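You operate a simulated robot arm through the tools that you are given. There is no shell and no other tool. Be economical: measure what you need, move in short steps, check, and stop when the job is done.

You run a simulated robot arm. Do the job below in one go: nothing can be reset, and whatever is moved stays where it is left.

## Task
Dust the long sill, stand the plant in the green pot there and water it.
Fine: white cloth and watering can go back; plant where the dust was; nothing spilt.

The check looks at the end state, three seconds after you hand in, the way a careful person would. Anything else that was tipped, shoved, dropped, spilled or broken makes it a failure. Flat cloth is picked up by pressing the open fingertips on it (5 to 10 N) and closing them slowly along it; thin cloth reads only 2 to 8 mm in the jaws.

## Robot
A 7-joint arm with a two-finger parallel gripper, fixed in place. Base frame: the origin is at the foot of the arm, x ahead of it, y to its left, z up. Readings come in mm, degrees, newtons and seconds.
With the tool pointing down near the work surface it reaches from about 460 to 920 mm from the base axis. Its first joint turns from -115.0 to 115.0 degrees. Payload 3.91 kg.
The TCP is the grasp point between the finger pads, 30 mm short of the fingertips. In the tool frame z runs along the fingers and y along their closing line. The gripper opens to 110 mm. The fingers are 20 mm wide and 10 mm thick; the gripper's body (48 by 112 mm) begins 55 mm behind the TCP.
Orientation is that of the tool frame in the base frame, as [roll, pitch, yaw] about the fixed x, y, z axes, in that order (R = Rz(yaw) Ry(pitch) Rx(roll)). With the fingers straight down and closing along the base's y, the tool's x points along the base's -x, its y along +y and its z along -z.

## Interface
- The arm moves only by the tool move_arm. Its argument "targets" is a list of rows, each a list of 7 numbers: the turn, a rotation vector about the tool's x, y, z in units of 5 degrees (1.0 is 5 degrees), then the shift along the tool's x, y, z in units of 25 mm (1.0 is 25 mm), then the opening, from 0 (shut) to 1 (fully open). In form: [[ax, ay, az, x, y, z, gripper], ...]. A call has 1 to 12 rows; each row shifts and turns the commanded pose from where the row before left it, along the tool's axes as they then stand. A call with a number of a shift or a turn outside -1 to 1 is refused whole. Rows are played at 5 a second. More than 50 mm and 8.6 degrees between two rows, or a gripper value outside its range, and nothing of the call is played. Where a pose cannot be reached the arm comes as near as it can. A force on the tool above 40 N (or 10 N above the force at the start of the call, whichever is more), or a blocked arm, ends the call early, and 0.2 s more pass. Each finger travels about 153 mm/s and halts on what it meets, pressing with about 31 N; the grip force reading is that of the motor and also rises with nothing between the fingers. The clock runs only during rows and for 0.2 s after the last one: add rows that do not move to give the fingers time. It gives the time, the measured TCP pose, the force on the tool (base axes), the opening and the grip force at its end, in the units of the frame above (readings bear some noise).
- Cameras (640 x 400 px; columns grow to the right, rows downward): "scene" is fixed at [219.7, 650.7, 1385.1]; the picture's right is [-0.70, -0.72, 0.00], its down [-0.31, 0.30, -0.90] and it looks along [0.65, -0.63, -0.43] (base axes); focal length 328 px, centre (320, 200). "wrist" rides on the gripper at [-36, 0, -57] in the tool frame; the picture's right is [0.00, -1.00, 0.00], its down [0.97, 0.00, -0.24] and it looks along [0.24, 0.00, 0.97] (tool axes); focal length 218 px, centre (320, 200). There is no depth. A picture from a camera that has moved, and an enlarged one, comes with that camera's place and axes in the base frame and with its lens.
- capture(camera): a new picture of that camera. It takes no simulated time.
- slide_trunk(by): slides the trunk up (or, below 0, down) by that many mm; the arm rides with it, the base frame stays. It gives what a move gives, with no picture.
- inspect(camera, box): a new picture of the part [left, top, right, bottom] of that camera's present view, enlarged. It takes no simulated time.
- sign_off(): hands the job in; it is judged then, once.

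Go step by step. Nothing tells you positions but the pictures and the camera data: compare them with the known pose of the tool, close in by small moves and look again before you grip or let go. The budget is 120 turns and 76 pictures, counting those below and the enlarged ones. Unless the task says otherwise, let go and move clear before handing in, and close with one line.

The tools are called after "Call:" as name(argument=value, ...) on one line, values as JSON. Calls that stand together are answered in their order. move_arm: Moves the arm, as the interface text tells. Its arguments: {"type":"object","properties":{"targets":{"type":"array","items":{"type":"array","items":{"type":"number"}}}},"required":["targets"]} The other tools are called the same way: slide_trunk (by) slides the trunk up or down; capture (camera) takes a picture; inspect (camera, box) takes an enlarged picture of a part of a camera's view; sign_off () hands the job in.

At the start:

```text
t: 0.0
eef_pos: [535.4, -13.9, 1171.3]
ee_rot: [-179.9, -0.1, -180.0]
force: [0.1, -0.1, 0.6]
opening: 109.8
grasp_force: 0.0
trunk travel left (down, up): [-750.0, 240.0]
```

scene: 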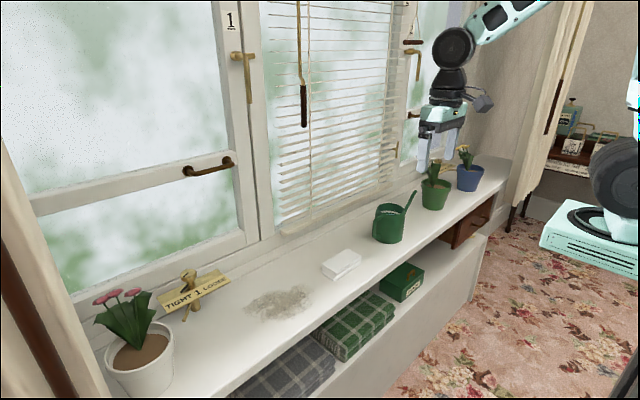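
wrist: 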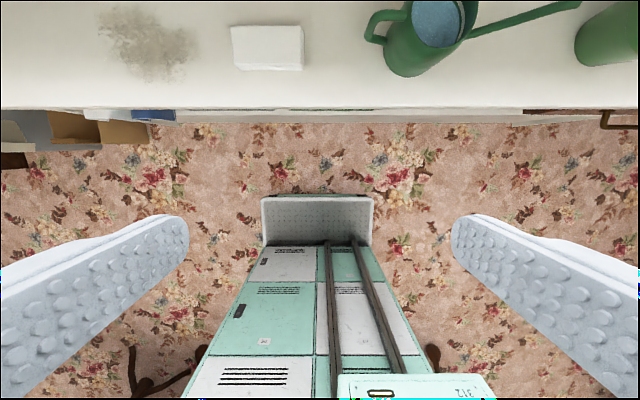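

I see the sill running along y at about x = 745. From the left it holds the white pot, a sign, the dust, the folded white cloth, the watering can, the green pot and the blue pot. I'll look closer before moving.

Call:
inspect(camera="scene", box=[220, 150, 520, 338])

Call:
inspect(camera="scene", box=[360, 130, 500, 218])

Call:
inspect(camera="scene", box=[80, 250, 320, 400])

Call:
inspect(camera="wrist", box=[80, 0, 640, 130])

```text
2.13 times, centred on (370, 244) of scene
camera zoom: at [219.7, 650.7, 1385.1], right [-0.7, -0.72, 0.0], down [-0.31, 0.3, -0.9], along [0.65, -0.63, -0.43], focal length 697 px, centre (214, 106)
```

zoom: 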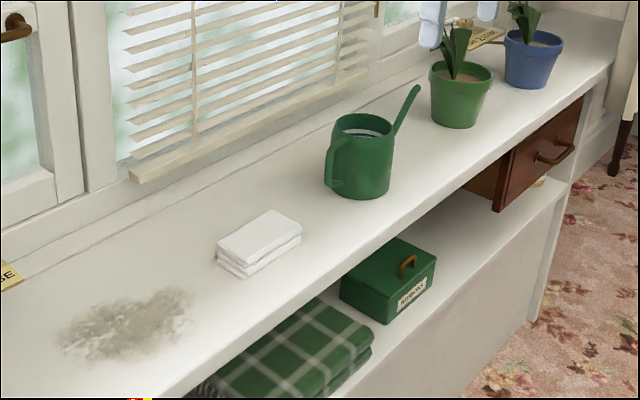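

```text
4.55 times, centred on (430, 174) of scene
camera zoom: at [219.7, 650.7, 1385.1], right [-0.7, -0.72, 0.0], down [-0.31, 0.3, -0.9], along [0.65, -0.63, -0.43], focal length 1489 px, centre (-180, 318)
```

zoom: 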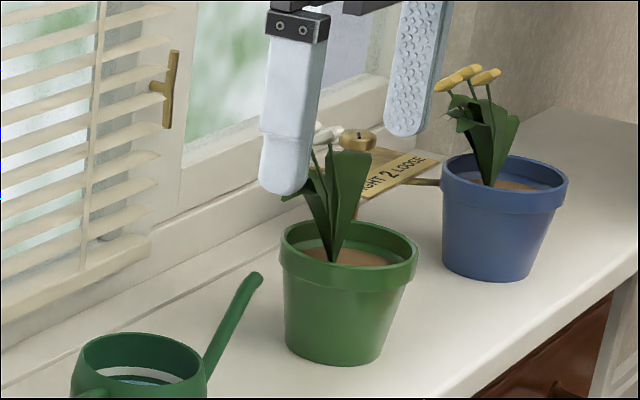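

```text
2.67 times, centred on (200, 325) of scene
camera zoom: at [219.7, 650.7, 1385.1], right [-0.7, -0.72, 0.0], down [-0.31, 0.3, -0.9], along [0.65, -0.63, -0.43], focal length 874 px, centre (640, -133)
```

zoom: 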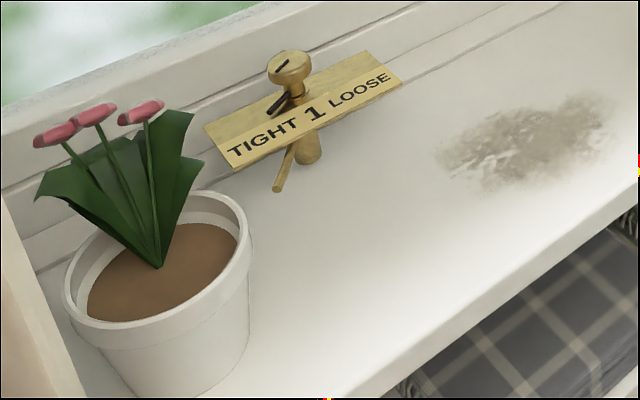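

```text
1.14 times, centred on (360, 65) of wrist
camera zoom: at [571.0, -14.5, 1228.2], right [0.0, -1.0, 0.0], down [-0.97, 0.0, 0.24], along [-0.24, 0.0, -0.97], focal length 249 px, centre (274, 354)
```

zoom: 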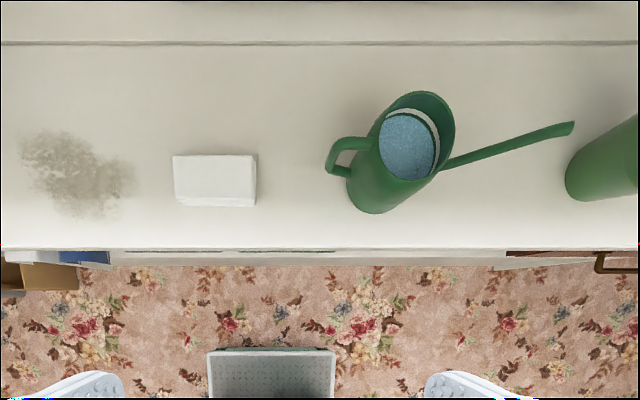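

The sill top is at about z = 800, with its front edge near x = 640 and its back near x = 900. The cloth looks about 115 mm along y and 55 mm along x, centred near (731, 72). I'll move above it and look.

Call:
move_arm(targets=[[0, 0, 0, -0.98, 0.43, 0.855, 1], [0, 0, 0, -0.98, 0.43, 0.855, 1], [0, 0, 0, -0.98, 0.43, 0.855, 1], [0, 0, 0, -0.98, 0.43, 0.855, 1], [0, 0, 0, -0.98, 0.43, 0.855, 1], [0, 0, 0, -0.98, 0.43, 0.855, 1], [0, 0, 0, -0.98, 0.43, 0.855, 1], [0, 0, 0, -0.98, 0.43, 0.855, 1], [0, 0, 0, 0, 0, 0, 1]])

Call:
capture(camera="wrist")

Call:
capture(camera="scene")

```text
t: 2.0
eef_pos: [732.9, 73.5, 999.5]
ee_rot: [179.9, 0.0, 179.9]
force: [0.4, 0.2, 0.0]
opening: 109.9
grasp_force: 0.0
trunk travel left (down, up): [-750.0, 240.0]
```

```text
69 pictures are left
camera wrist: at [768.5, 73.7, 1057.8], right [0.0, -1.0, 0.0], down [-0.97, 0.0, 0.24], along [-0.24, 0.0, -0.97], focal length 218 px, centre (320, 200)
```

wrist: 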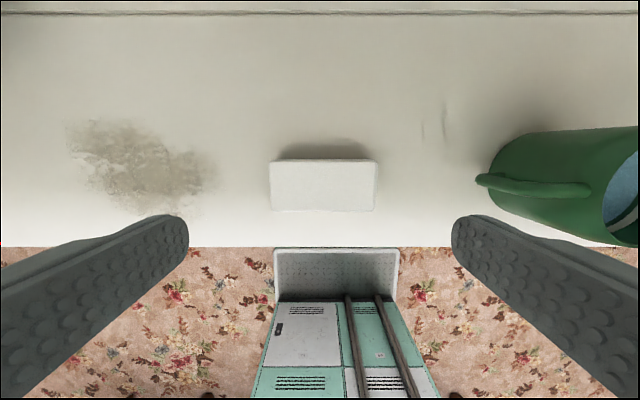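

```text
68 pictures are left
```

scene: 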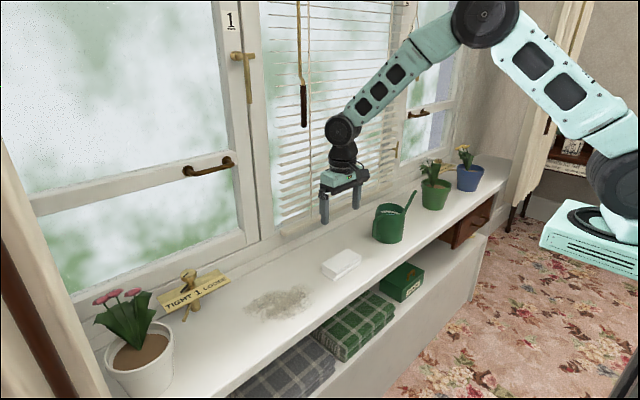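

The cloth is about 118 × 58 mm, centred near (725, 69). I'll turn the gripper by 90° so it closes along x, and come lower to look at it.

Call:
move_arm(targets=[[0, 0, 1, 0, 0, 0.2, 1], [0, 0, 1, 0, 0, 0.2, 1], [0, 0, 1, 0, 0, 0.2, 1], [0, 0, 1, 0, 0, 0.2, 1], [0, 0, 1, 0, 0, 0.2, 1], [0, 0, 1, 0, 0, 0.2, 1], [0, 0, 1, 0, 0, 0.2, 1], [0, 0, 1, 0, 0, 0.2, 1], [0, 0, 1, 0, 0, 0.2, 1], [0, 0, 1, 0, 0, 0.2, 1], [0, 0, 1, 0, 0, 0.2, 1], [0, 0, 1, 0, 0, 0.2, 1]])

Call:
move_arm(targets=[[0, 0, 1, 0, 0, 0.2, 1], [0, 0, 1, 0, 0, 0.2, 1], [0, 0, 1, 0, 0, 0.2, 1], [0, 0, 1, 0, 0, 0.2, 1], [0, 0, 1, 0, 0, 0.2, 1], [0, 0, 1, 0, 0, 0.2, 1], [0, 0, 0, 0, -0.32, 0, 1], [0, 0, 0, 0, 0, 0, 1]])

Call:
capture(camera="wrist")

```text
t: 4.6
eef_pos: [730.9, 71.6, 940.6]
ee_rot: [-180.0, -0.1, 119.9]
force: [0.5, 0.1, 0.9]
opening: 109.8
grasp_force: 0.2
trunk travel left (down, up): [-750.0, 240.0]
```

```text
t: 6.4
eef_pos: [722.2, 70.9, 910.1]
ee_rot: [-180.0, 0.0, 89.9]
force: [0.0, 0.8, 0.2]
opening: 109.6
grasp_force: 0.1
trunk travel left (down, up): [-750.0, 240.0]
```

```text
67 pictures are left
camera wrist: at [722.9, 35.1, 967.2], right [-1.0, 0.0, 0.0], down [0.0, 0.97, 0.24], along [0.0, 0.24, -0.97], focal length 218 px, centre (320, 200)
```

wrist: 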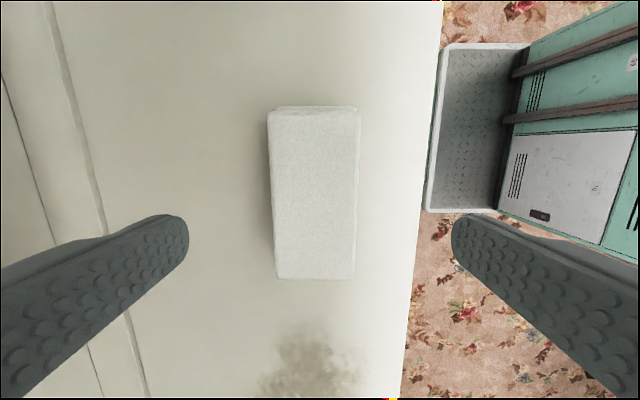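

The cloth is a folded block spanning x 696 to 755 and y 14 to 135. I'll straddle it across x, go down and close slowly.

Call:
move_arm(targets=[[0, 0, 0, 0.14, 0.15, 0.7, 1], [0, 0, 0, 0, 0, 0.7, 1], [0, 0, 0, 0, 0, 0.7, 1], [0, 0, 0, 0, 0, 0.7, 1], [0, 0, 0, 0, 0, 0.1, 1], [0, 0, 0, 0, 0, 0, 0.8], [0, 0, 0, 0, 0, 0, 0.65], [0, 0, 0, 0, 0, 0, 0.55], [0, 0, 0, 0, 0, 0, 0.52], [0, 0, 0, 0, 0, 0, 0.5], [0, 0, 0, 0, 0, 0, 0.48]])

Call:
capture(camera="wrist")

```text
t: 8.8
eef_pos: [726.7, 74.0, 837.0]
ee_rot: [180.0, 0.0, 90.0]
force: [0.1, 0.6, -0.2]
opening: 55.3
grasp_force: 31.4
trunk travel left (down, up): [-750.0, 240.0]
```

```text
66 pictures are left
camera wrist: at [726.7, 38.4, 894.7], right [-1.0, 0.0, 0.0], down [0.0, 0.97, 0.24], along [0.0, 0.24, -0.97], focal length 218 px, centre (320, 200)
```

wrist: 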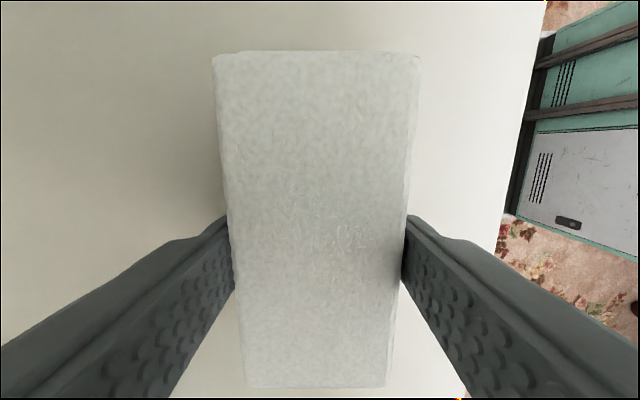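

The cloth is held firmly at 55 mm and 31 N. I'll lift it, take it to the near end of the dust (dust spans x 695–800, y 195–368), and set it down until I feel contact.

Call:
move_arm(targets=[[0, 0, 0, 0, 0, -0.8, 0.45], [0, 0, 0, 0, 0, -0.8, 0.45], [0, 0, 0, 0.9, -0.1, 0, 0.45], [0, 0, 0, 0.9, -0.1, 0, 0.45], [0, 0, 0, 0.9, -0.1, 0, 0.45], [0, 0, 0, 0.9, -0.1, 0, 0.45], [0, 0, 0, 0.9, -0.1, 0, 0.45], [0, 0, 0, 0.9, 0, 0.4, 0.45], [0, 0, 0, 0, 0, 0.8, 0.45], [0, 0, 0, 0, 0, 0.4, 0.45], [0, 0, 0, 0, 0, 0, 0.45]])

Call:
capture(camera="scene")

```text
t: 11.2
eef_pos: [715.6, 210.5, 837.2]
ee_rot: [-179.9, 0.0, 90.1]
force: [0.8, -0.2, -1.1]
opening: 55.2
grasp_force: 31.2
trunk travel left (down, up): [-750.0, 240.0]
```

```text
65 pictures are left
```

scene: 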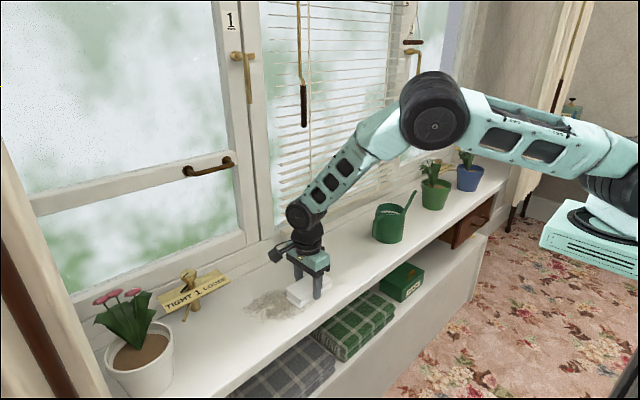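

Now I'll press in small steps until the force rises by a few newtons.

Call:
move_arm(targets=[[0, 0, 0, 0, 0, 0.06, 0.45], [0, 0, 0, 0, 0, 0.06, 0.45], [0, 0, 0, 0, 0, 0, 0.45]])

```text
t: 12.0
eef_pos: [715.8, 210.4, 837.9]
ee_rot: [179.7, 0.0, 89.9]
force: [0.5, -2.3, 23.2]
opening: 55.3
grasp_force: 31.3
trunk travel left (down, up): [-750.0, 240.0]
```

There is contact with the sill. I'll ease to about 10 N and wipe the front lane along +y.

Call:
move_arm(targets=[[0, 0, 0, 0, 0, -0.06, 0.45], [0, 0, 0, 0.6, 0, 0, 0.45], [0, 0, 0, 0.6, 0, 0, 0.45], [0, 0, 0, 0.6, 0, 0, 0.45], [0, 0, 0, 0.6, 0, 0, 0.45], [0, 0, 0, 0.6, 0, 0, 0.45], [0, 0, 0, 0.6, 0, 0, 0.45], [0, 0, 0, 0.6, 0, 0, 0.45], [0, 0, 0, 0.6, 0, 0, 0.45], [0, 0, 0, 0.6, 0, 0, 0.45], [0, 0, 0, 0.6, 0, 0, 0.45]])

Call:
capture(camera="scene")

```text
t: 14.4
eef_pos: [714.8, 360.9, 837.2]
ee_rot: [179.8, -0.1, 90.0]
force: [-1.9, -11.9, 27.4]
opening: 55.1
grasp_force: 31.1
trunk travel left (down, up): [-750.0, 240.0]
```

```text
64 pictures are left
```

scene: 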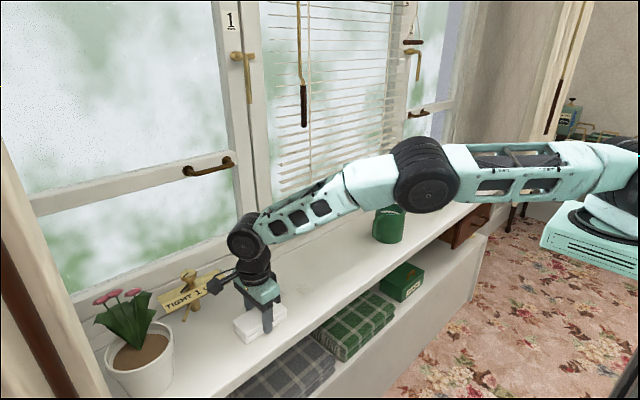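

The front lane is wiped. I'll ease the press slightly, shift to the middle lane and sweep back.

Call:
move_arm(targets=[[0, 0, 0, 0, 0.5, -0.06, 0.45], [0, 0, 0, 0, 0.5, 0, 0.45], [0, 0, 0, 0, 0.5, 0, 0.45], [0, 0, 0, -0.75, 0, 0, 0.45], [0, 0, 0, -0.75, 0, 0, 0.45], [0, 0, 0, -0.75, 0, 0, 0.45], [0, 0, 0, -0.75, 0, 0, 0.45], [0, 0, 0, -0.75, 0, 0, 0.45], [0, 0, 0, -0.75, 0, 0, 0.45], [0, 0, 0, -0.75, 0, 0, 0.45], [0, 0, 0, -0.75, 0, 0, 0.45], [0, 0, 0, 0, 0, 0, 0.45]])

Call:
capture(camera="scene")

```text
t: 17.0
eef_pos: [746.2, 206.2, 838.0]
ee_rot: [-180.0, 0.0, 90.0]
force: [0.0, 0.0, 0.6]
opening: 54.9
grasp_force: 30.8
out of reach, approached as far as the arm can: row 3
trunk travel left (down, up): [-750.0, 240.0]
```

```text
63 pictures are left
```

scene: 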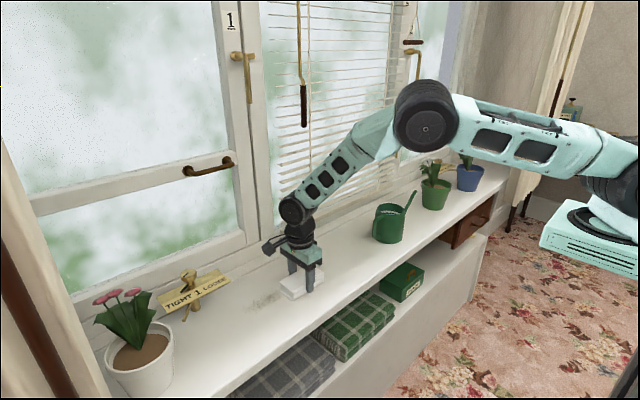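

A faint trace remains and the press has eased to nothing. I'll press again and sweep the middle and back lanes.

Call:
move_arm(targets=[[0, 0, 0, 0, 0, 0.1, 0.45], [0, 0, 0, 0.8, 0, 0, 0.45], [0, 0, 0, 0.8, 0, 0, 0.45], [0, 0, 0, 0.8, 0, 0, 0.45], [0, 0, 0, 0.8, 0, 0, 0.45], [0, 0, 0, 0.8, 0, 0, 0.45], [0, 0, 0, 0, 0.6, 0, 0.45], [0, 0, 0, 0, 0.6, 0, 0.45], [0, 0, 0, -0.8, 0, 0, 0.45], [0, 0, 0, -0.8, 0, 0, 0.45], [0, 0, 0, -0.8, 0, 0, 0.45], [0, 0, 0, -0.8, 0, 0, 0.45]])

Call:
capture(camera="scene")

```text
t: 19.6
eef_pos: [778.1, 225.9, 837.9]
ee_rot: [-179.9, 0.0, 89.9]
force: [1.1, 3.6, 11.3]
opening: 55.3
grasp_force: 31.2
trunk travel left (down, up): [-750.0, 240.0]
```

```text
62 pictures are left
```

scene: 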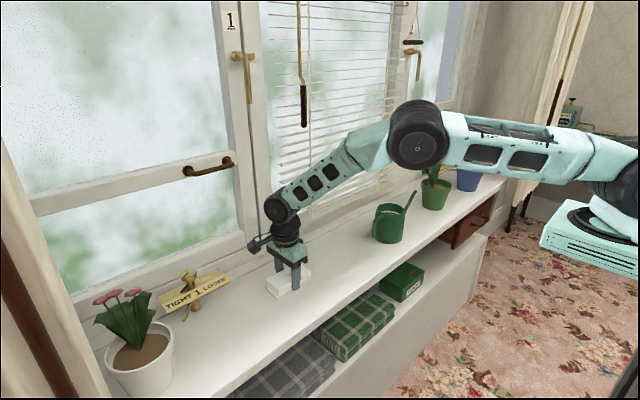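

The area looks clean. I'll lift, move back over the cloth's home at (727, 74), and check the sill before setting down.

Call:
move_arm(targets=[[0, 0, 0, 0, 0, -0.8, 0.45], [0, 0, 0, 0, -0.3, -0.8, 0.45], [0, 0, 0, -0.87, -0.25, 0, 0.45], [0, 0, 0, -0.87, -0.25, 0, 0.45], [0, 0, 0, -0.87, -0.25, 0, 0.45], [0, 0, 0, -0.87, -0.25, 0, 0.45], [0, 0, 0, -0.87, -0.25, 0, 0.45], [0, 0, 0, -0.87, -0.25, 0, 0.45], [0, 0, 0, -0.86, -0.25, 0, 0.45], [0, 0, 0, 0, 0, 0, 0.45]])

Call:
inspect(camera="scene", box=[180, 220, 380, 345])

```text
t: 21.8
eef_pos: [726.2, 71.9, 874.7]
ee_rot: [-179.9, 0.0, 90.0]
force: [0.5, 0.8, 0.4]
opening: 55.0
grasp_force: 30.3
trunk travel left (down, up): [-750.0, 240.0]
```

```text
3.20 times, centred on (280, 282) of scene
camera zoom: at [219.7, 650.7, 1385.1], right [-0.7, -0.72, 0.0], down [-0.31, 0.3, -0.9], along [0.65, -0.63, -0.43], focal length 1048 px, centre (448, -64)
```

zoom: 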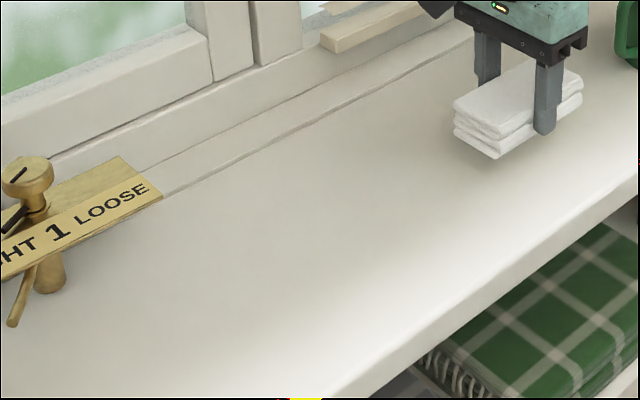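

The sill is clean. I'll set the cloth down at home, open slowly and rise.

Call:
move_arm(targets=[[0, 0, 0, 0.08, 0.02, 0.6, 0.45], [0, 0, 0, 0, 0, 0.6, 0.45], [0, 0, 0, 0, 0, 0.28, 0.45], [0, 0, 0, 0, 0, 0, 0.45], [0, 0, 0, 0, 0, 0, 0.6], [0, 0, 0, 0, 0, 0, 0.8], [0, 0, 0, 0, 0, 0, 1], [0, 0, 0, 0, 0, -0.8, 1], [0, 0, 0, 0, 0, -0.9, 1], [0, 0, 0, 0, 0, -0.9, 1], [0, 0, 0, 0, 0, -0.9, 1], [0, 0, 0, 0, 0, -0.9, 1]])

Call:
capture(camera="scene")

Call:
inspect(camera="scene", box=[340, 130, 500, 260])

```text
t: 24.4
eef_pos: [726.0, 73.3, 948.7]
ee_rot: [180.0, 0.0, 90.0]
force: [0.2, -0.8, -0.7]
opening: 110.0
grasp_force: 0.1
trunk travel left (down, up): [-750.0, 240.0]
```

```text
60 pictures are left
```

scene: 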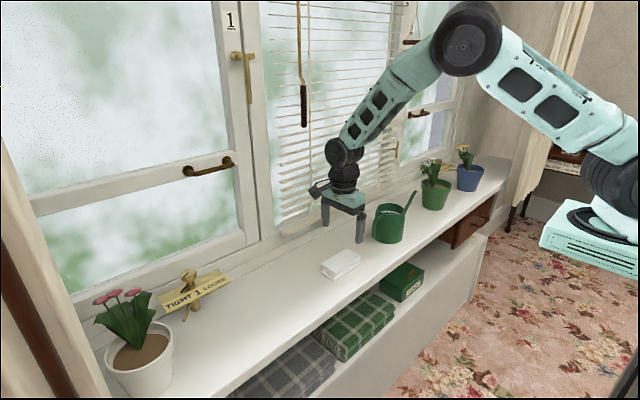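

```text
3.08 times, centred on (420, 195) of scene
camera zoom: at [219.7, 650.7, 1385.1], right [-0.7, -0.72, 0.0], down [-0.31, 0.3, -0.9], along [0.65, -0.63, -0.43], focal length 1008 px, centre (12, 215)
```

zoom: 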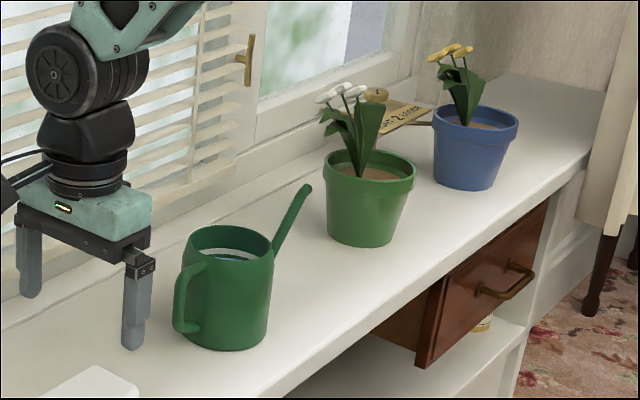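

The cloth is back and the sill is clear. Next is the plant pot at about (741, -485): rim about 118 mm at z 894, and a narrower tapered body below it. I'll back off and turn the tool horizontal so it points at +x and can grip the body below the rim collar.

Call:
move_arm(targets=[[0, 0, 0, 0, -1, -0.6, 1], [0, 0, 0, 0, -1, -0.6, 1], [0, 0, 0, 0, -1, -0.6, 1], [0, 0, 0, 0, -1, -0.6, 1], [0, 0, 0, 0, -1, -0.6, 1], [0, 0, 0, 0, -1, -0.6, 1], [0, 0, 0, 0, -1, -0.6, 1], [-0.9238, -0.9238, -0.9238, 0, 0, 0, 1], [-0.9238, -0.9238, -0.9238, 0, 0, 0, 1], [-0.9238, -0.9238, -0.9238, 0, 0, 0, 1], [-0.9238, -0.9238, -0.9238, 0, 0, 0, 1], [-0.9238, -0.9238, -0.9238, 0, 0, 0, 1]])

Call:
move_arm(targets=[[-0.9238, -0.9238, -0.9238, 0, 0, 0, 1], [-0.9238, -0.9238, -0.9238, 0, 0, 0, 1], [-0.9238, -0.9238, -0.9238, 0, 0, 0, 1], [-0.9238, -0.9238, -0.9238, 0, 0, 0, 1], [-0.9238, -0.9238, -0.9238, 0, 0, 0, 1], [-0.9238, -0.9238, -0.9238, 0, 0, 0, 1], [-0.9238, -0.9238, -0.9238, 0, 0, 0, 1], [-0.9238, -0.9238, -0.9238, 0, 0, 0, 1], [-0.9238, -0.9238, -0.9238, 0, 0, 0, 1], [-0.9238, -0.9238, -0.9238, 0, 0, 0, 1], [0, 0, 0, 0, 0, 0, 1]])

Call:
capture(camera="scene")

```text
t: 27.0
eef_pos: [557.2, 68.9, 1059.3]
ee_rot: [160.3, 26.0, 107.6]
force: [0.2, -0.9, -0.9]
opening: 109.8
grasp_force: 0.0
trunk travel left (down, up): [-750.0, 240.0]
```

```text
t: 27.6
eef_pos: [579.2, 28.3, 1072.6]
ee_rot: [154.5, 27.3, 102.1]
force: [0.1, 0.0, 0.2]
opening: 110.0
grasp_force: 0.0
trunk travel left (down, up): [-750.0, 240.0]
stopped in row 2: the arm was blocked; the commanded pose is now the measured one
```

```text
58 pictures are left
```

scene: 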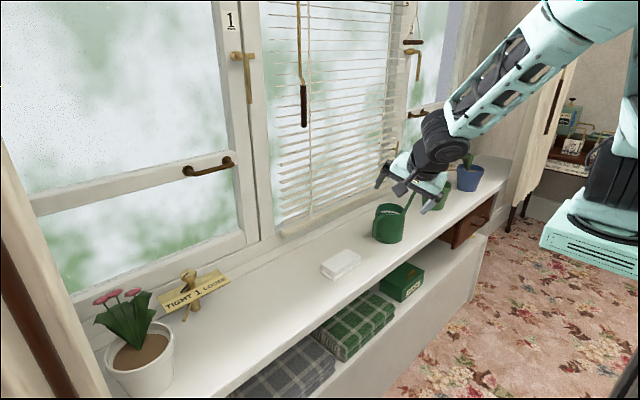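

The arm was blocked partway through the turn, probably at a joint limit. The tool now points forward and down, so I'll roll it level about its own axis first.

Call:
move_arm(targets=[[0, 0, -1, 0, 0, 0, 1], [0, 0, -1, 0, 0, 0, 1], [0, 0, -1, 0, 0, 0, 1], [0, 0, -1, 0, 0, 0, 1], [0, 0, -1, 0, 0, 0, 1], [0, 0, -1, 0, 0, 0, 1], [0, 0, -1, 0, 0, 0, 1], [0, 0, -1, 0, 0, 0, 1], [0, 0, 0, 0, 0, 0, 1]])

```text
t: 29.6
eef_pos: [581.2, 26.2, 1074.1]
ee_rot: [179.4, 36.2, 147.8]
force: [1.5, -1.8, -0.4]
opening: 109.9
grasp_force: 0.0
trunk travel left (down, up): [-750.0, 240.0]
```

The tool is now level in roll, tilted 36° forward and aimed at azimuth -32°, which happens to be radial to the pot. I'll move in front of the green pot.

Call:
move_arm(targets=[[0, 0, 0, -0.36, -0.925, 0.67, 1], [0, 0, 0, -0.36, -0.925, 0.67, 1], [0, 0, 0, -0.36, -0.925, 0.67, 1], [0, 0, 0, -0.36, -0.925, 0.67, 1], [0, 0, 0, -0.36, -0.925, 0.67, 1], [0, 0, 0, -0.36, -0.925, 0.67, 1], [0, 0, 0, -0.36, -0.925, 0.67, 1], [0, 0, 0, -0.36, -0.925, 0.67, 1], [0, 0, 0, -0.36, -0.925, 0.67, 1], [0, 0, 0, -0.36, -0.925, 0.67, 1], [0, 0, 0, -0.36, -0.925, 0.67, 1], [0, 0, 0, -0.36, -0.925, 0.67, 1]])

Call:
move_arm(targets=[[0, -1, 0, 0, 0, 0, 1], [0, -1, 0, 0, 0, 0, 1], [0, -1, 0, 0, 0, 0, 1], [0, -1, 0, 0, 0, 0, 1], [0, -1, 0, 0, 0, 0, 1], [0, -1, 0, 0, 0, 0, 1], [0, 0, 0, 0, 0, 0, 1]])

Call:
capture(camera="scene")

Call:
capture(camera="wrist")

```text
t: 32.1
eef_pos: [618.5, -316.8, 977.5]
ee_rot: [-179.4, 37.0, 149.0]
force: [-0.3, 0.3, 0.5]
opening: 110.0
grasp_force: 0.0
out of reach, approached as far as the arm can: row 6
trunk travel left (down, up): [-750.0, 240.0]
```

```text
t: 33.8
eef_pos: [617.3, -316.8, 978.4]
ee_rot: [-178.7, 67.1, 149.7]
force: [-0.7, -0.1, 0.3]
opening: 109.8
grasp_force: 0.1
trunk travel left (down, up): [-750.0, 240.0]
```

```text
57 pictures are left
```

scene: 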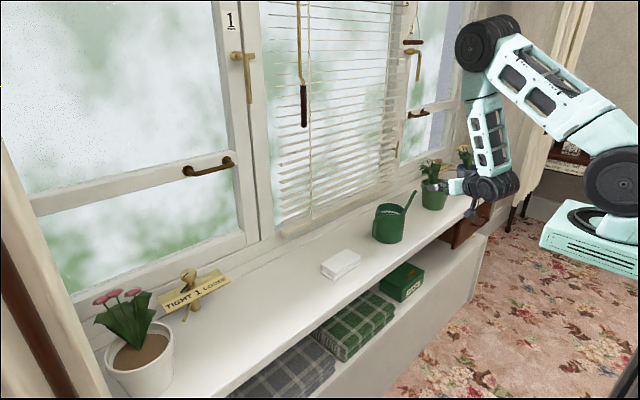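

```text
56 pictures are left
camera wrist: at [585.7, -297.0, 1032.8], right [-0.52, -0.85, 0.01], down [-0.52, 0.31, -0.8], along [0.68, -0.42, -0.6], focal length 218 px, centre (320, 200)
```

wrist: 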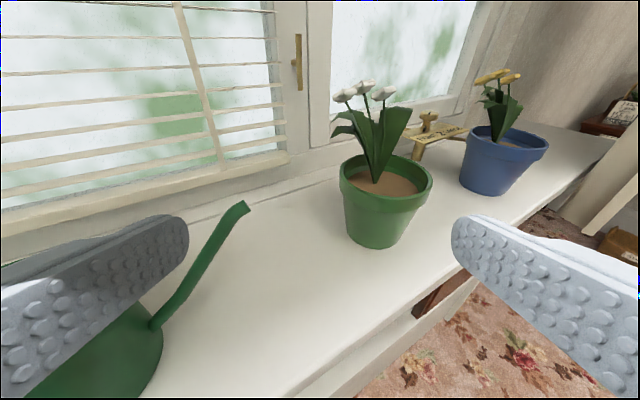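

The tilt works, and the pot axis is at about (732, -485). I'll move to a pre-grasp point in front of it at grip height, about 110 mm short.

Call:
move_arm(targets=[[0, 0, 0, 0.52, -0.5, 0.68, 1], [0, 0, 0, 0.52, -0.5, 0.68, 1], [0, 0, 0, 0.52, -0.5, 0.68, 1], [0, 0, 0, 0.52, -0.5, 0.68, 1], [0, 0, 0, 0.52, -0.5, 0.68, 1], [0, 0, 0, 0.52, -0.5, 0.68, 1], [0, 0, 0, 0.52, -0.5, 0.68, 1], [0, 0, 0, 0, 0, 0, 1]])

Call:
capture(camera="wrist")

Call:
inspect(camera="scene", box=[380, 120, 540, 220])

```text
t: 35.5
eef_pos: [634.2, -430.3, 847.5]
ee_rot: [-178.7, 67.0, 149.8]
force: [-0.5, -0.3, -0.8]
opening: 110.0
grasp_force: 0.0
trunk travel left (down, up): [-750.0, 240.0]
```

```text
55 pictures are left
camera wrist: at [601.9, -410.0, 903.5], right [-0.52, -0.85, 0.01], down [-0.52, 0.31, -0.8], along [0.68, -0.42, -0.6], focal length 218 px, centre (320, 200)
```

wrist: 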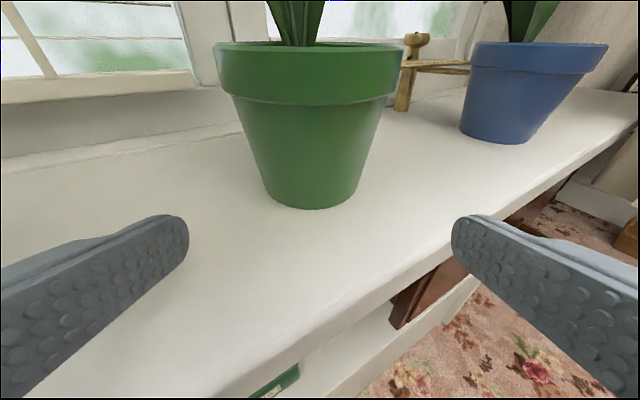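

```text
4.00 times, centred on (460, 170) of scene
camera zoom: at [219.7, 650.7, 1385.1], right [-0.7, -0.72, 0.0], down [-0.31, 0.3, -0.9], along [0.65, -0.63, -0.43], focal length 1311 px, centre (-240, 320)
```

zoom: 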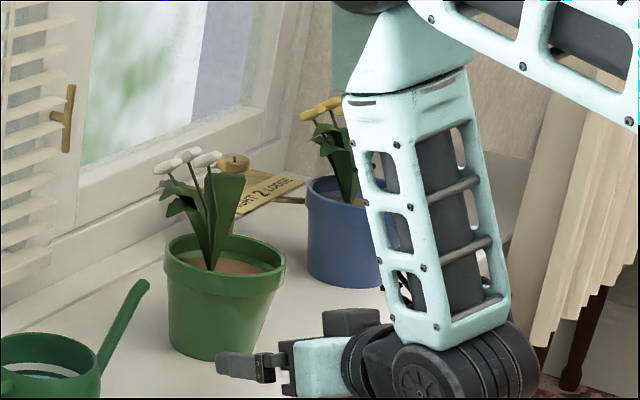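

I'm lined up to within about 6 mm. I'll flatten the tool to about 10° down so the palm stays clear of the rim collar, correct sideways and advance partway.

Call:
move_arm(targets=[[0, -0.9, 0, 0, 0, 0, 1], [0, -0.9, 0, 0, 0, 0, 1], [0, -0.8, 0, 0, 0, 0, 1], [0, 0, 0, -0.5, 0.24, 0, 1], [0, 0, 0, -0.1, 0, 0.6, 1], [0, 0, 0, -0.1, 0, 0.6, 1], [0, 0, 0, 0, 0, 0, 1]])

Call:
capture(camera="wrist")

```text
t: 37.1
eef_pos: [663.8, -442.6, 861.7]
ee_rot: [-176.9, 80.0, 151.5]
force: [0.4, 0.0, 0.4]
opening: 110.0
grasp_force: 0.1
trunk travel left (down, up): [-750.0, 240.0]
```

```text
53 pictures are left
camera wrist: at [622.3, -416.5, 906.0], right [-0.52, -0.85, 0.01], down [-0.35, 0.2, -0.91], along [0.78, -0.48, -0.41], focal length 218 px, centre (320, 200)
```

wrist: 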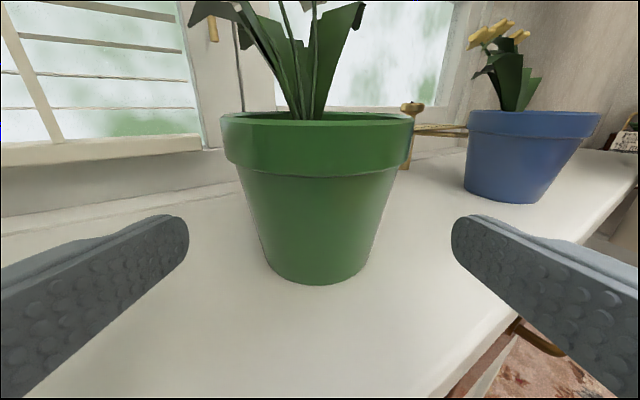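

The pot is centred between the fingers. I'll advance about 70 mm in small steps and check.

Call:
move_arm(targets=[[0, 0, 0, -0.08, 0, 0.5, 1], [0, 0, 0, -0.08, 0, 0.5, 1], [0, 0, 0, -0.08, 0, 0.5, 1], [0, 0, 0, -0.08, 0, 0.5, 1], [0, 0, 0, -0.08, 0, 0.5, 1], [0, 0, 0, -0.05, 0, 0.3, 1], [0, 0, 0, 0, 0, 0, 1]])

Call:
capture(camera="wrist")

Call:
inspect(camera="scene", box=[380, 120, 540, 220])

```text
t: 38.6
eef_pos: [719.9, -477.0, 858.0]
ee_rot: [-177.4, 79.2, 151.0]
force: [-15.4, 10.6, 23.5]
opening: 109.9
grasp_force: 0.1
trunk travel left (down, up): [-750.0, 240.0]
stopped in row 7: the force on the tool passed its limit (the readings are from after the stop); the commanded pose is now the measured one
```

```text
52 pictures are left
camera wrist: at [677.9, -451.1, 904.7], right [-0.52, -0.85, 0.01], down [-0.36, 0.21, -0.91], along [0.77, -0.48, -0.42], focal length 218 px, centre (320, 200)
```

wrist: 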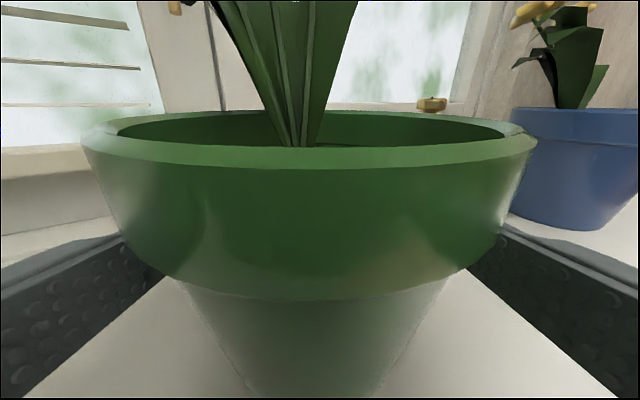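

```text
4.00 times, centred on (460, 170) of scene
camera zoom: at [219.7, 650.7, 1385.1], right [-0.7, -0.72, 0.0], down [-0.31, 0.3, -0.9], along [0.65, -0.63, -0.43], focal length 1311 px, centre (-240, 320)
```

zoom: 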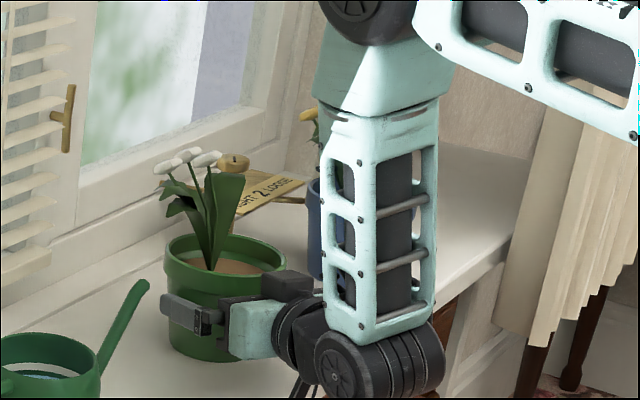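

The tool met something, with a push back and up. I'll look closely before going on.

Call:
inspect(camera="scene", box=[410, 170, 490, 220])

```text
8.00 times, centred on (450, 195) of scene
camera zoom: at [219.7, 650.7, 1385.1], right [-0.7, -0.72, 0.0], down [-0.31, 0.3, -0.9], along [0.65, -0.63, -0.43], focal length 2621 px, centre (-720, 240)
```

zoom: 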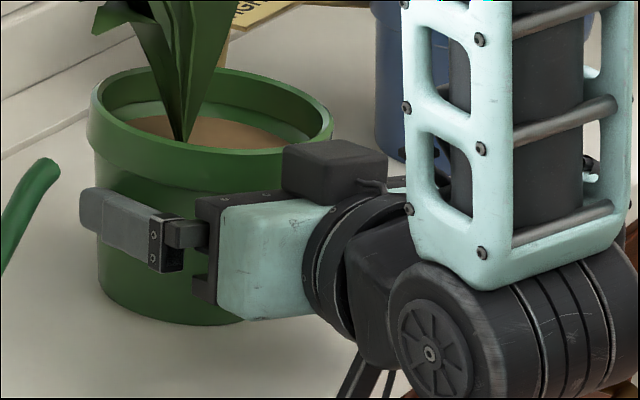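

The wrist wheel appears to be resting on the sill's front edge, and the pot has not moved. I'll lift slightly and pitch the tool a little steeper to clear it.

Call:
move_arm(targets=[[0, 0, 0, -0.25, 0, 0, 1], [0, 0.6, 0, 0, 0, 0, 1], [0, 0.6, 0, 0, 0, 0, 1], [0, 0, 0, 0, 0, 0, 1]])

Call:
inspect(camera="scene", box=[410, 170, 490, 220])

Call:
capture(camera="wrist")

```text
t: 39.6
eef_pos: [721.3, -479.0, 862.1]
ee_rot: [-178.2, 73.3, 150.2]
force: [-0.1, -0.2, 1.1]
opening: 110.1
grasp_force: 0.0
trunk travel left (down, up): [-750.0, 240.0]
```

```text
8.00 times, centred on (450, 195) of scene
camera zoom: at [219.7, 650.7, 1385.1], right [-0.7, -0.72, 0.0], down [-0.31, 0.3, -0.9], along [0.65, -0.63, -0.43], focal length 2621 px, centre (-720, 240)
```

zoom: 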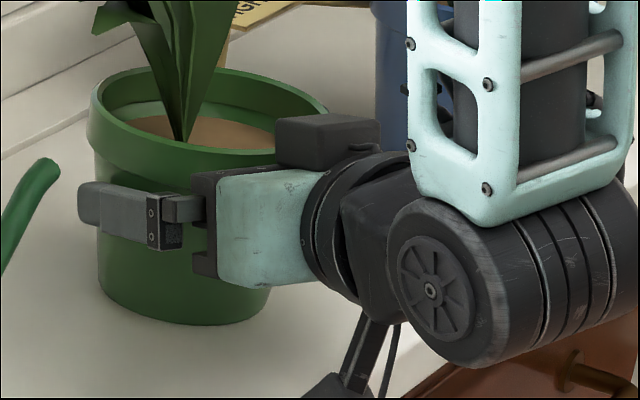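

```text
48 pictures are left
camera wrist: at [685.0, -455.6, 913.5], right [-0.52, -0.85, 0.01], down [-0.44, 0.26, -0.86], along [0.73, -0.45, -0.51], focal length 218 px, centre (320, 200)
```

wrist: 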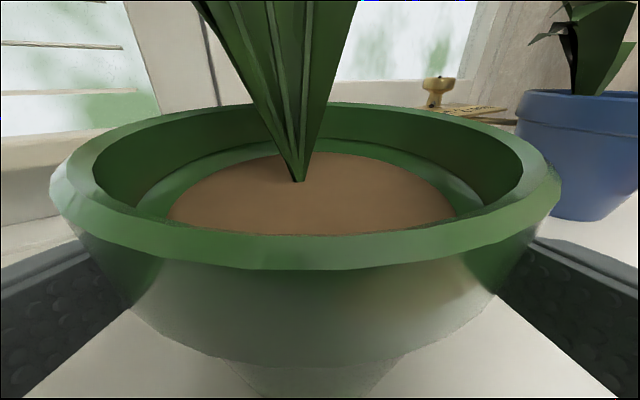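

The wheel is clear and the pot unmoved. I'll advance 8 mm more and close slowly.

Call:
move_arm(targets=[[0, 0, 0, -0.02, 0, 0.32, 1], [0, 0, 0, 0, 0, 0, 0.93], [0, 0, 0, 0, 0, 0, 0.9], [0, 0, 0, 0, 0, 0, 0.87], [0, 0, 0, 0, 0, 0, 0.84], [0, 0, 0, 0, 0, 0, 0.81], [0, 0, 0, 0, 0, 0, 0.78], [0, 0, 0, 0, 0, 0, 0.75]])

Call:
capture(camera="wrist")

```text
t: 41.4
eef_pos: [727.3, -483.3, 860.0]
ee_rot: [-178.3, 73.3, 150.2]
force: [-0.3, -0.2, -0.7]
opening: 99.9
grasp_force: 31.0
trunk travel left (down, up): [-750.0, 240.0]
```

```text
47 pictures are left
camera wrist: at [690.9, -459.8, 910.8], right [-0.52, -0.85, 0.01], down [-0.44, 0.26, -0.86], along [0.73, -0.45, -0.51], focal length 218 px, centre (320, 200)
```

wrist: 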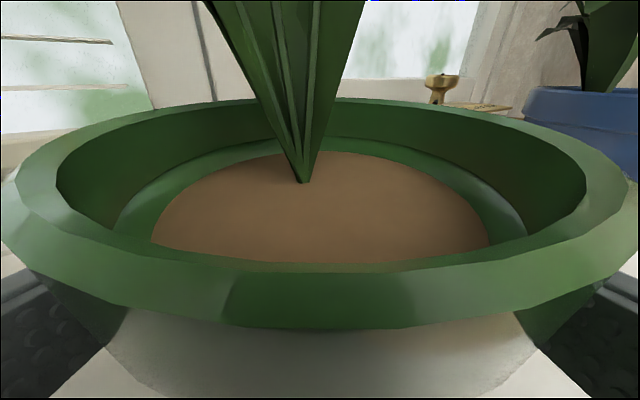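

The pot is gripped at 100 mm and 31 N, just under the collar. I'll lift a little and check it.

Call:
move_arm(targets=[[0, 0, 0, -0.3, 0, -0.09, 0.75], [0, 0, 0, -0.3, 0, -0.09, 0.75], [0, 0, 0, -0.4, 0, -0.12, 0.75], [0, 0, 0, 0, 0, 0, 0.75]])

Call:
inspect(camera="scene", box=[390, 140, 502, 210])

```text
t: 42.4
eef_pos: [728.1, -481.9, 887.6]
ee_rot: [-178.1, 73.4, 150.2]
force: [-0.9, 0.0, -5.3]
opening: 100.1
grasp_force: 31.1
trunk travel left (down, up): [-750.0, 240.0]
```

```text
5.71 times, centred on (446, 175) of scene
camera zoom: at [219.7, 650.7, 1385.1], right [-0.7, -0.72, 0.0], down [-0.31, 0.3, -0.9], along [0.65, -0.63, -0.43], focal length 1872 px, centre (-400, 343)
```

zoom: 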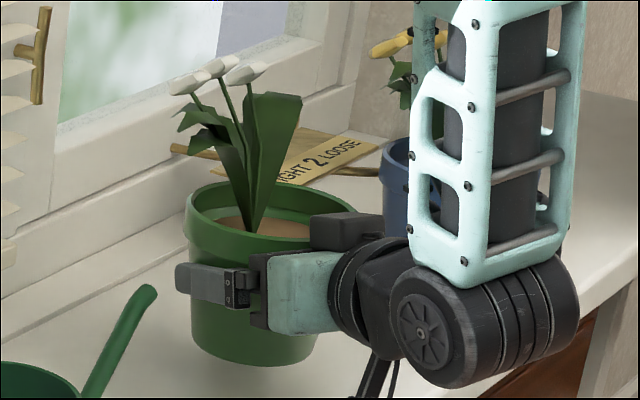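

The pot is lifted and upright, about 0.5 kg. I'll raise it above the can and draw it back towards the robot.

Call:
move_arm(targets=[[0, 0, 0, -0.958, 0, -0.287, 0.75], [0, 0, 0, -0.958, 0, -0.287, 0.75], [0, 0, 0, -0.958, 0, -0.287, 0.75], [0, 0, 0, -0.145, 0, -0.826, 0.75], [0, 0, 0, -0.145, 0, -0.826, 0.75], [0, 0, 0, -0.145, 0, -0.826, 0.75], [0, 0, 0, -0.145, 0, -0.826, 0.75], [0, 0, 0, -0.145, 0, -0.826, 0.75], [0, 0, 0, -0.145, 0, -0.826, 0.75], [0, 0, 0, -0.145, 0, -0.826, 0.75], [0, 0, 0, -0.145, 0, -0.826, 0.75], [0, 0, 0, 0, 0, 0, 0.75]])

Call:
capture(camera="scene")

```text
t: 45.0
eef_pos: [602.6, -402.7, 1037.5]
ee_rot: [-178.2, 73.4, 150.4]
force: [0.7, 0.4, -4.6]
opening: 99.8
grasp_force: 30.7
trunk travel left (down, up): [-750.0, 240.0]
```

```text
45 pictures are left
```

scene: 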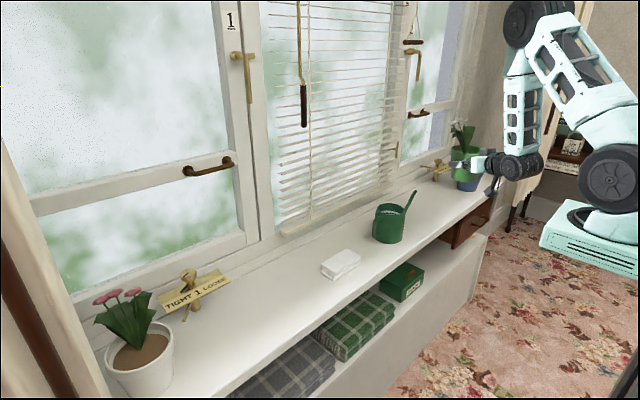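

The pot is held clear. I'll swing it across in front of the sill, turning with the arm so the wrist keeps its shape.

Call:
move_arm(targets=[[-0.383, 0, -0.115, 0.094, 0.914, -0.315, 0.75], [-0.383, 0, -0.115, 0.094, 0.914, -0.315, 0.75], [-0.383, 0, -0.115, 0.094, 0.914, -0.315, 0.75], [-0.383, 0, -0.115, 0.066, 0.943, -0.222, 0.75], [-0.383, 0, -0.115, 0.066, 0.943, -0.222, 0.75], [-0.383, 0, -0.115, 0.066, 0.943, -0.222, 0.75], [-0.383, 0, -0.115, 0.038, 0.962, -0.126, 0.75], [-0.383, 0, -0.115, 0.038, 0.962, -0.126, 0.75], [-0.383, 0, -0.115, 0.038, 0.962, -0.126, 0.75], [-0.383, 0, -0.115, 0.009, 0.971, -0.029, 0.75], [-0.383, 0, -0.115, 0.009, 0.971, -0.029, 0.75], [-0.383, 0, -0.115, 0.009, 0.971, -0.029, 0.75]])

Call:
move_arm(targets=[[-0.383, 0, -0.115, -0.02, 0.968, 0.068, 0.75], [-0.383, 0, -0.115, -0.02, 0.968, 0.068, 0.75], [-0.383, 0, -0.115, -0.02, 0.968, 0.068, 0.75], [-0.383, 0, -0.115, -0.049, 0.956, 0.165, 0.75], [-0.383, 0, -0.115, -0.049, 0.956, 0.165, 0.75], [-0.383, 0, -0.115, -0.049, 0.956, 0.165, 0.75], [0, 0, 0, 0, 0, 0, 0.75]])

Call:
capture(camera="scene")

```text
t: 47.6
eef_pos: [688.3, -134.3, 1019.0]
ee_rot: [-178.3, 72.9, 174.2]
force: [0.4, 0.5, -4.9]
opening: 99.7
grasp_force: 31.8
out of reach, approached as far as the arm can: row 2, 3, 4, 5, 6, 8, 9
trunk travel left (down, up): [-750.0, 240.0]
```

```text
t: 49.2
eef_pos: [712.0, 10.2, 1016.7]
ee_rot: [-178.4, 73.0, -173.8]
force: [0.4, -0.4, -5.3]
opening: 100.1
grasp_force: 31.3
trunk travel left (down, up): [-750.0, 240.0]
```

```text
44 pictures are left
```

scene: 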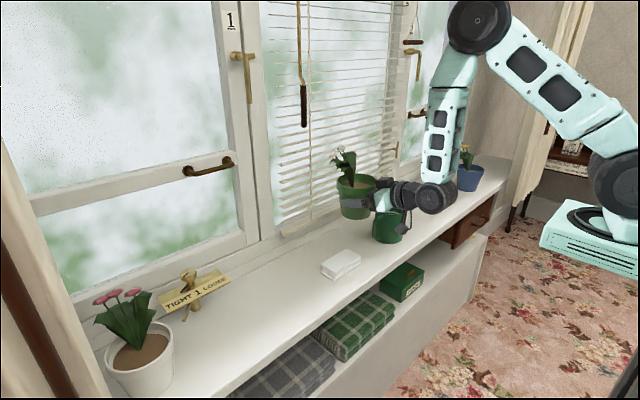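

All is intact and the pot is at the middle of the sill, 160 mm up. I'll carry on to above the dusted spot.

Call:
move_arm(targets=[[-0.223, 0, -0.07, -0.058, 0.87, 0.19, 0.75], [-0.223, 0, -0.07, -0.058, 0.87, 0.19, 0.75], [-0.223, 0, -0.07, -0.058, 0.87, 0.19, 0.75], [-0.223, 0, -0.07, -0.058, 0.87, 0.19, 0.75], [-0.223, 0, -0.07, -0.058, 0.87, 0.19, 0.75], [-0.223, 0, -0.07, -0.058, 0.87, 0.19, 0.75], [-0.223, 0, -0.07, -0.088, 0.839, 0.29, 0.75], [-0.223, 0, -0.07, -0.088, 0.839, 0.29, 0.75], [-0.223, 0, -0.07, -0.088, 0.839, 0.29, 0.75], [-0.223, 0, -0.07, -0.088, 0.839, 0.29, 0.75], [-0.223, 0, -0.07, -0.088, 0.839, 0.29, 0.75], [-0.223, 0, -0.07, -0.088, 0.839, 0.29, 0.75]])

Call:
capture(camera="scene")

```text
t: 51.8
eef_pos: [737.2, 276.2, 1017.0]
ee_rot: [-178.0, 72.7, -159.6]
force: [-0.5, 0.5, -5.4]
opening: 99.9
grasp_force: 31.0
trunk travel left (down, up): [-750.0, 240.0]
```

```text
43 pictures are left
```

scene: 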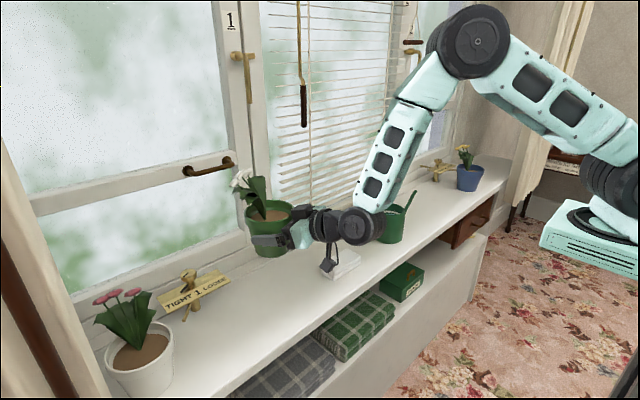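

The pot is above the dusted spot, now at about (755, 283). I'll centre it and lower most of the way.

Call:
move_arm(targets=[[0, 0, 0, 0.095, 0.18, -0.306, 0.75], [0, 0, 0, 0.955, 0, 0.297, 0.75], [0, 0, 0, 0.955, 0, 0.297, 0.75], [0, 0, 0, 0.955, 0, 0.297, 0.75], [0, 0, 0, 0.955, 0, 0.297, 0.75], [0, 0, 0, 0.76, 0, 0.237, 0.75], [0, 0, 0, 0, 0, 0, 0.75]])

Call:
inspect(camera="scene", box=[200, 200, 400, 325])

```text
t: 53.4
eef_pos: [729.0, 279.7, 896.1]
ee_rot: [-178.1, 72.8, -159.6]
force: [0.0, 0.1, -5.2]
opening: 99.8
grasp_force: 31.3
trunk travel left (down, up): [-750.0, 240.0]
```

```text
3.20 times, centred on (300, 262) of scene
camera zoom: at [219.7, 650.7, 1385.1], right [-0.7, -0.72, 0.0], down [-0.31, 0.3, -0.9], along [0.65, -0.63, -0.43], focal length 1048 px, centre (384, 0)
```

zoom: 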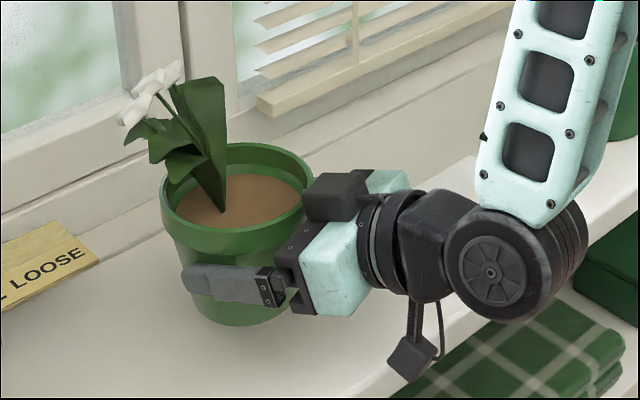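

The pot is upright. I'll lower the last 35 mm in small steps until I feel contact.

Call:
move_arm(targets=[[0, 0, 0, 0.4, 0, 0.124, 0.75], [0, 0, 0, 0.4, 0, 0.124, 0.75], [0, 0, 0, 0.3, 0, 0.093, 0.75], [0, 0, 0, 0.12, 0, 0.037, 0.75], [0, 0, 0, 0, 0, 0, 0.75]])

Call:
inspect(camera="scene", box=[200, 200, 400, 325])

```text
t: 54.6
eef_pos: [727.8, 279.0, 864.9]
ee_rot: [-178.2, 72.8, -159.7]
force: [-1.0, 0.0, -4.9]
opening: 99.7
grasp_force: 30.7
trunk travel left (down, up): [-750.0, 240.0]
```

```text
3.20 times, centred on (300, 262) of scene
camera zoom: at [219.7, 650.7, 1385.1], right [-0.7, -0.72, 0.0], down [-0.31, 0.3, -0.9], along [0.65, -0.63, -0.43], focal length 1048 px, centre (384, 0)
```

zoom: 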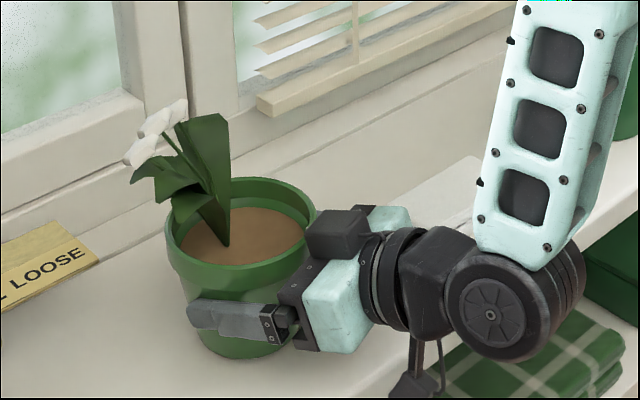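

Call:
move_arm(targets=[[0, 0, 0, 0.08, 0, 0.025, 0.75], [0, 0, 0, 0.07, 0, 0.022, 0.75], [0, 0, 0, 0, 0, 0, 0.75]])

```text
t: 55.4
eef_pos: [729.2, 277.9, 861.2]
ee_rot: [-178.1, 72.7, -159.6]
force: [0.2, 1.3, -4.3]
opening: 99.7
grasp_force: 31.1
trunk travel left (down, up): [-750.0, 240.0]
```

Call:
move_arm(targets=[[0, 0, 0, 0.05, 0, 0.015, 0.75], [0, 0, 0, 0.05, 0, 0.015, 0.75], [0, 0, 0, 0, 0, 0, 0.75]])

```text
t: 56.2
eef_pos: [729.0, 279.6, 860.4]
ee_rot: [-178.1, 72.9, -159.6]
force: [-1.7, -0.5, 2.1]
opening: 99.7
grasp_force: 31.2
trunk travel left (down, up): [-750.0, 240.0]
```

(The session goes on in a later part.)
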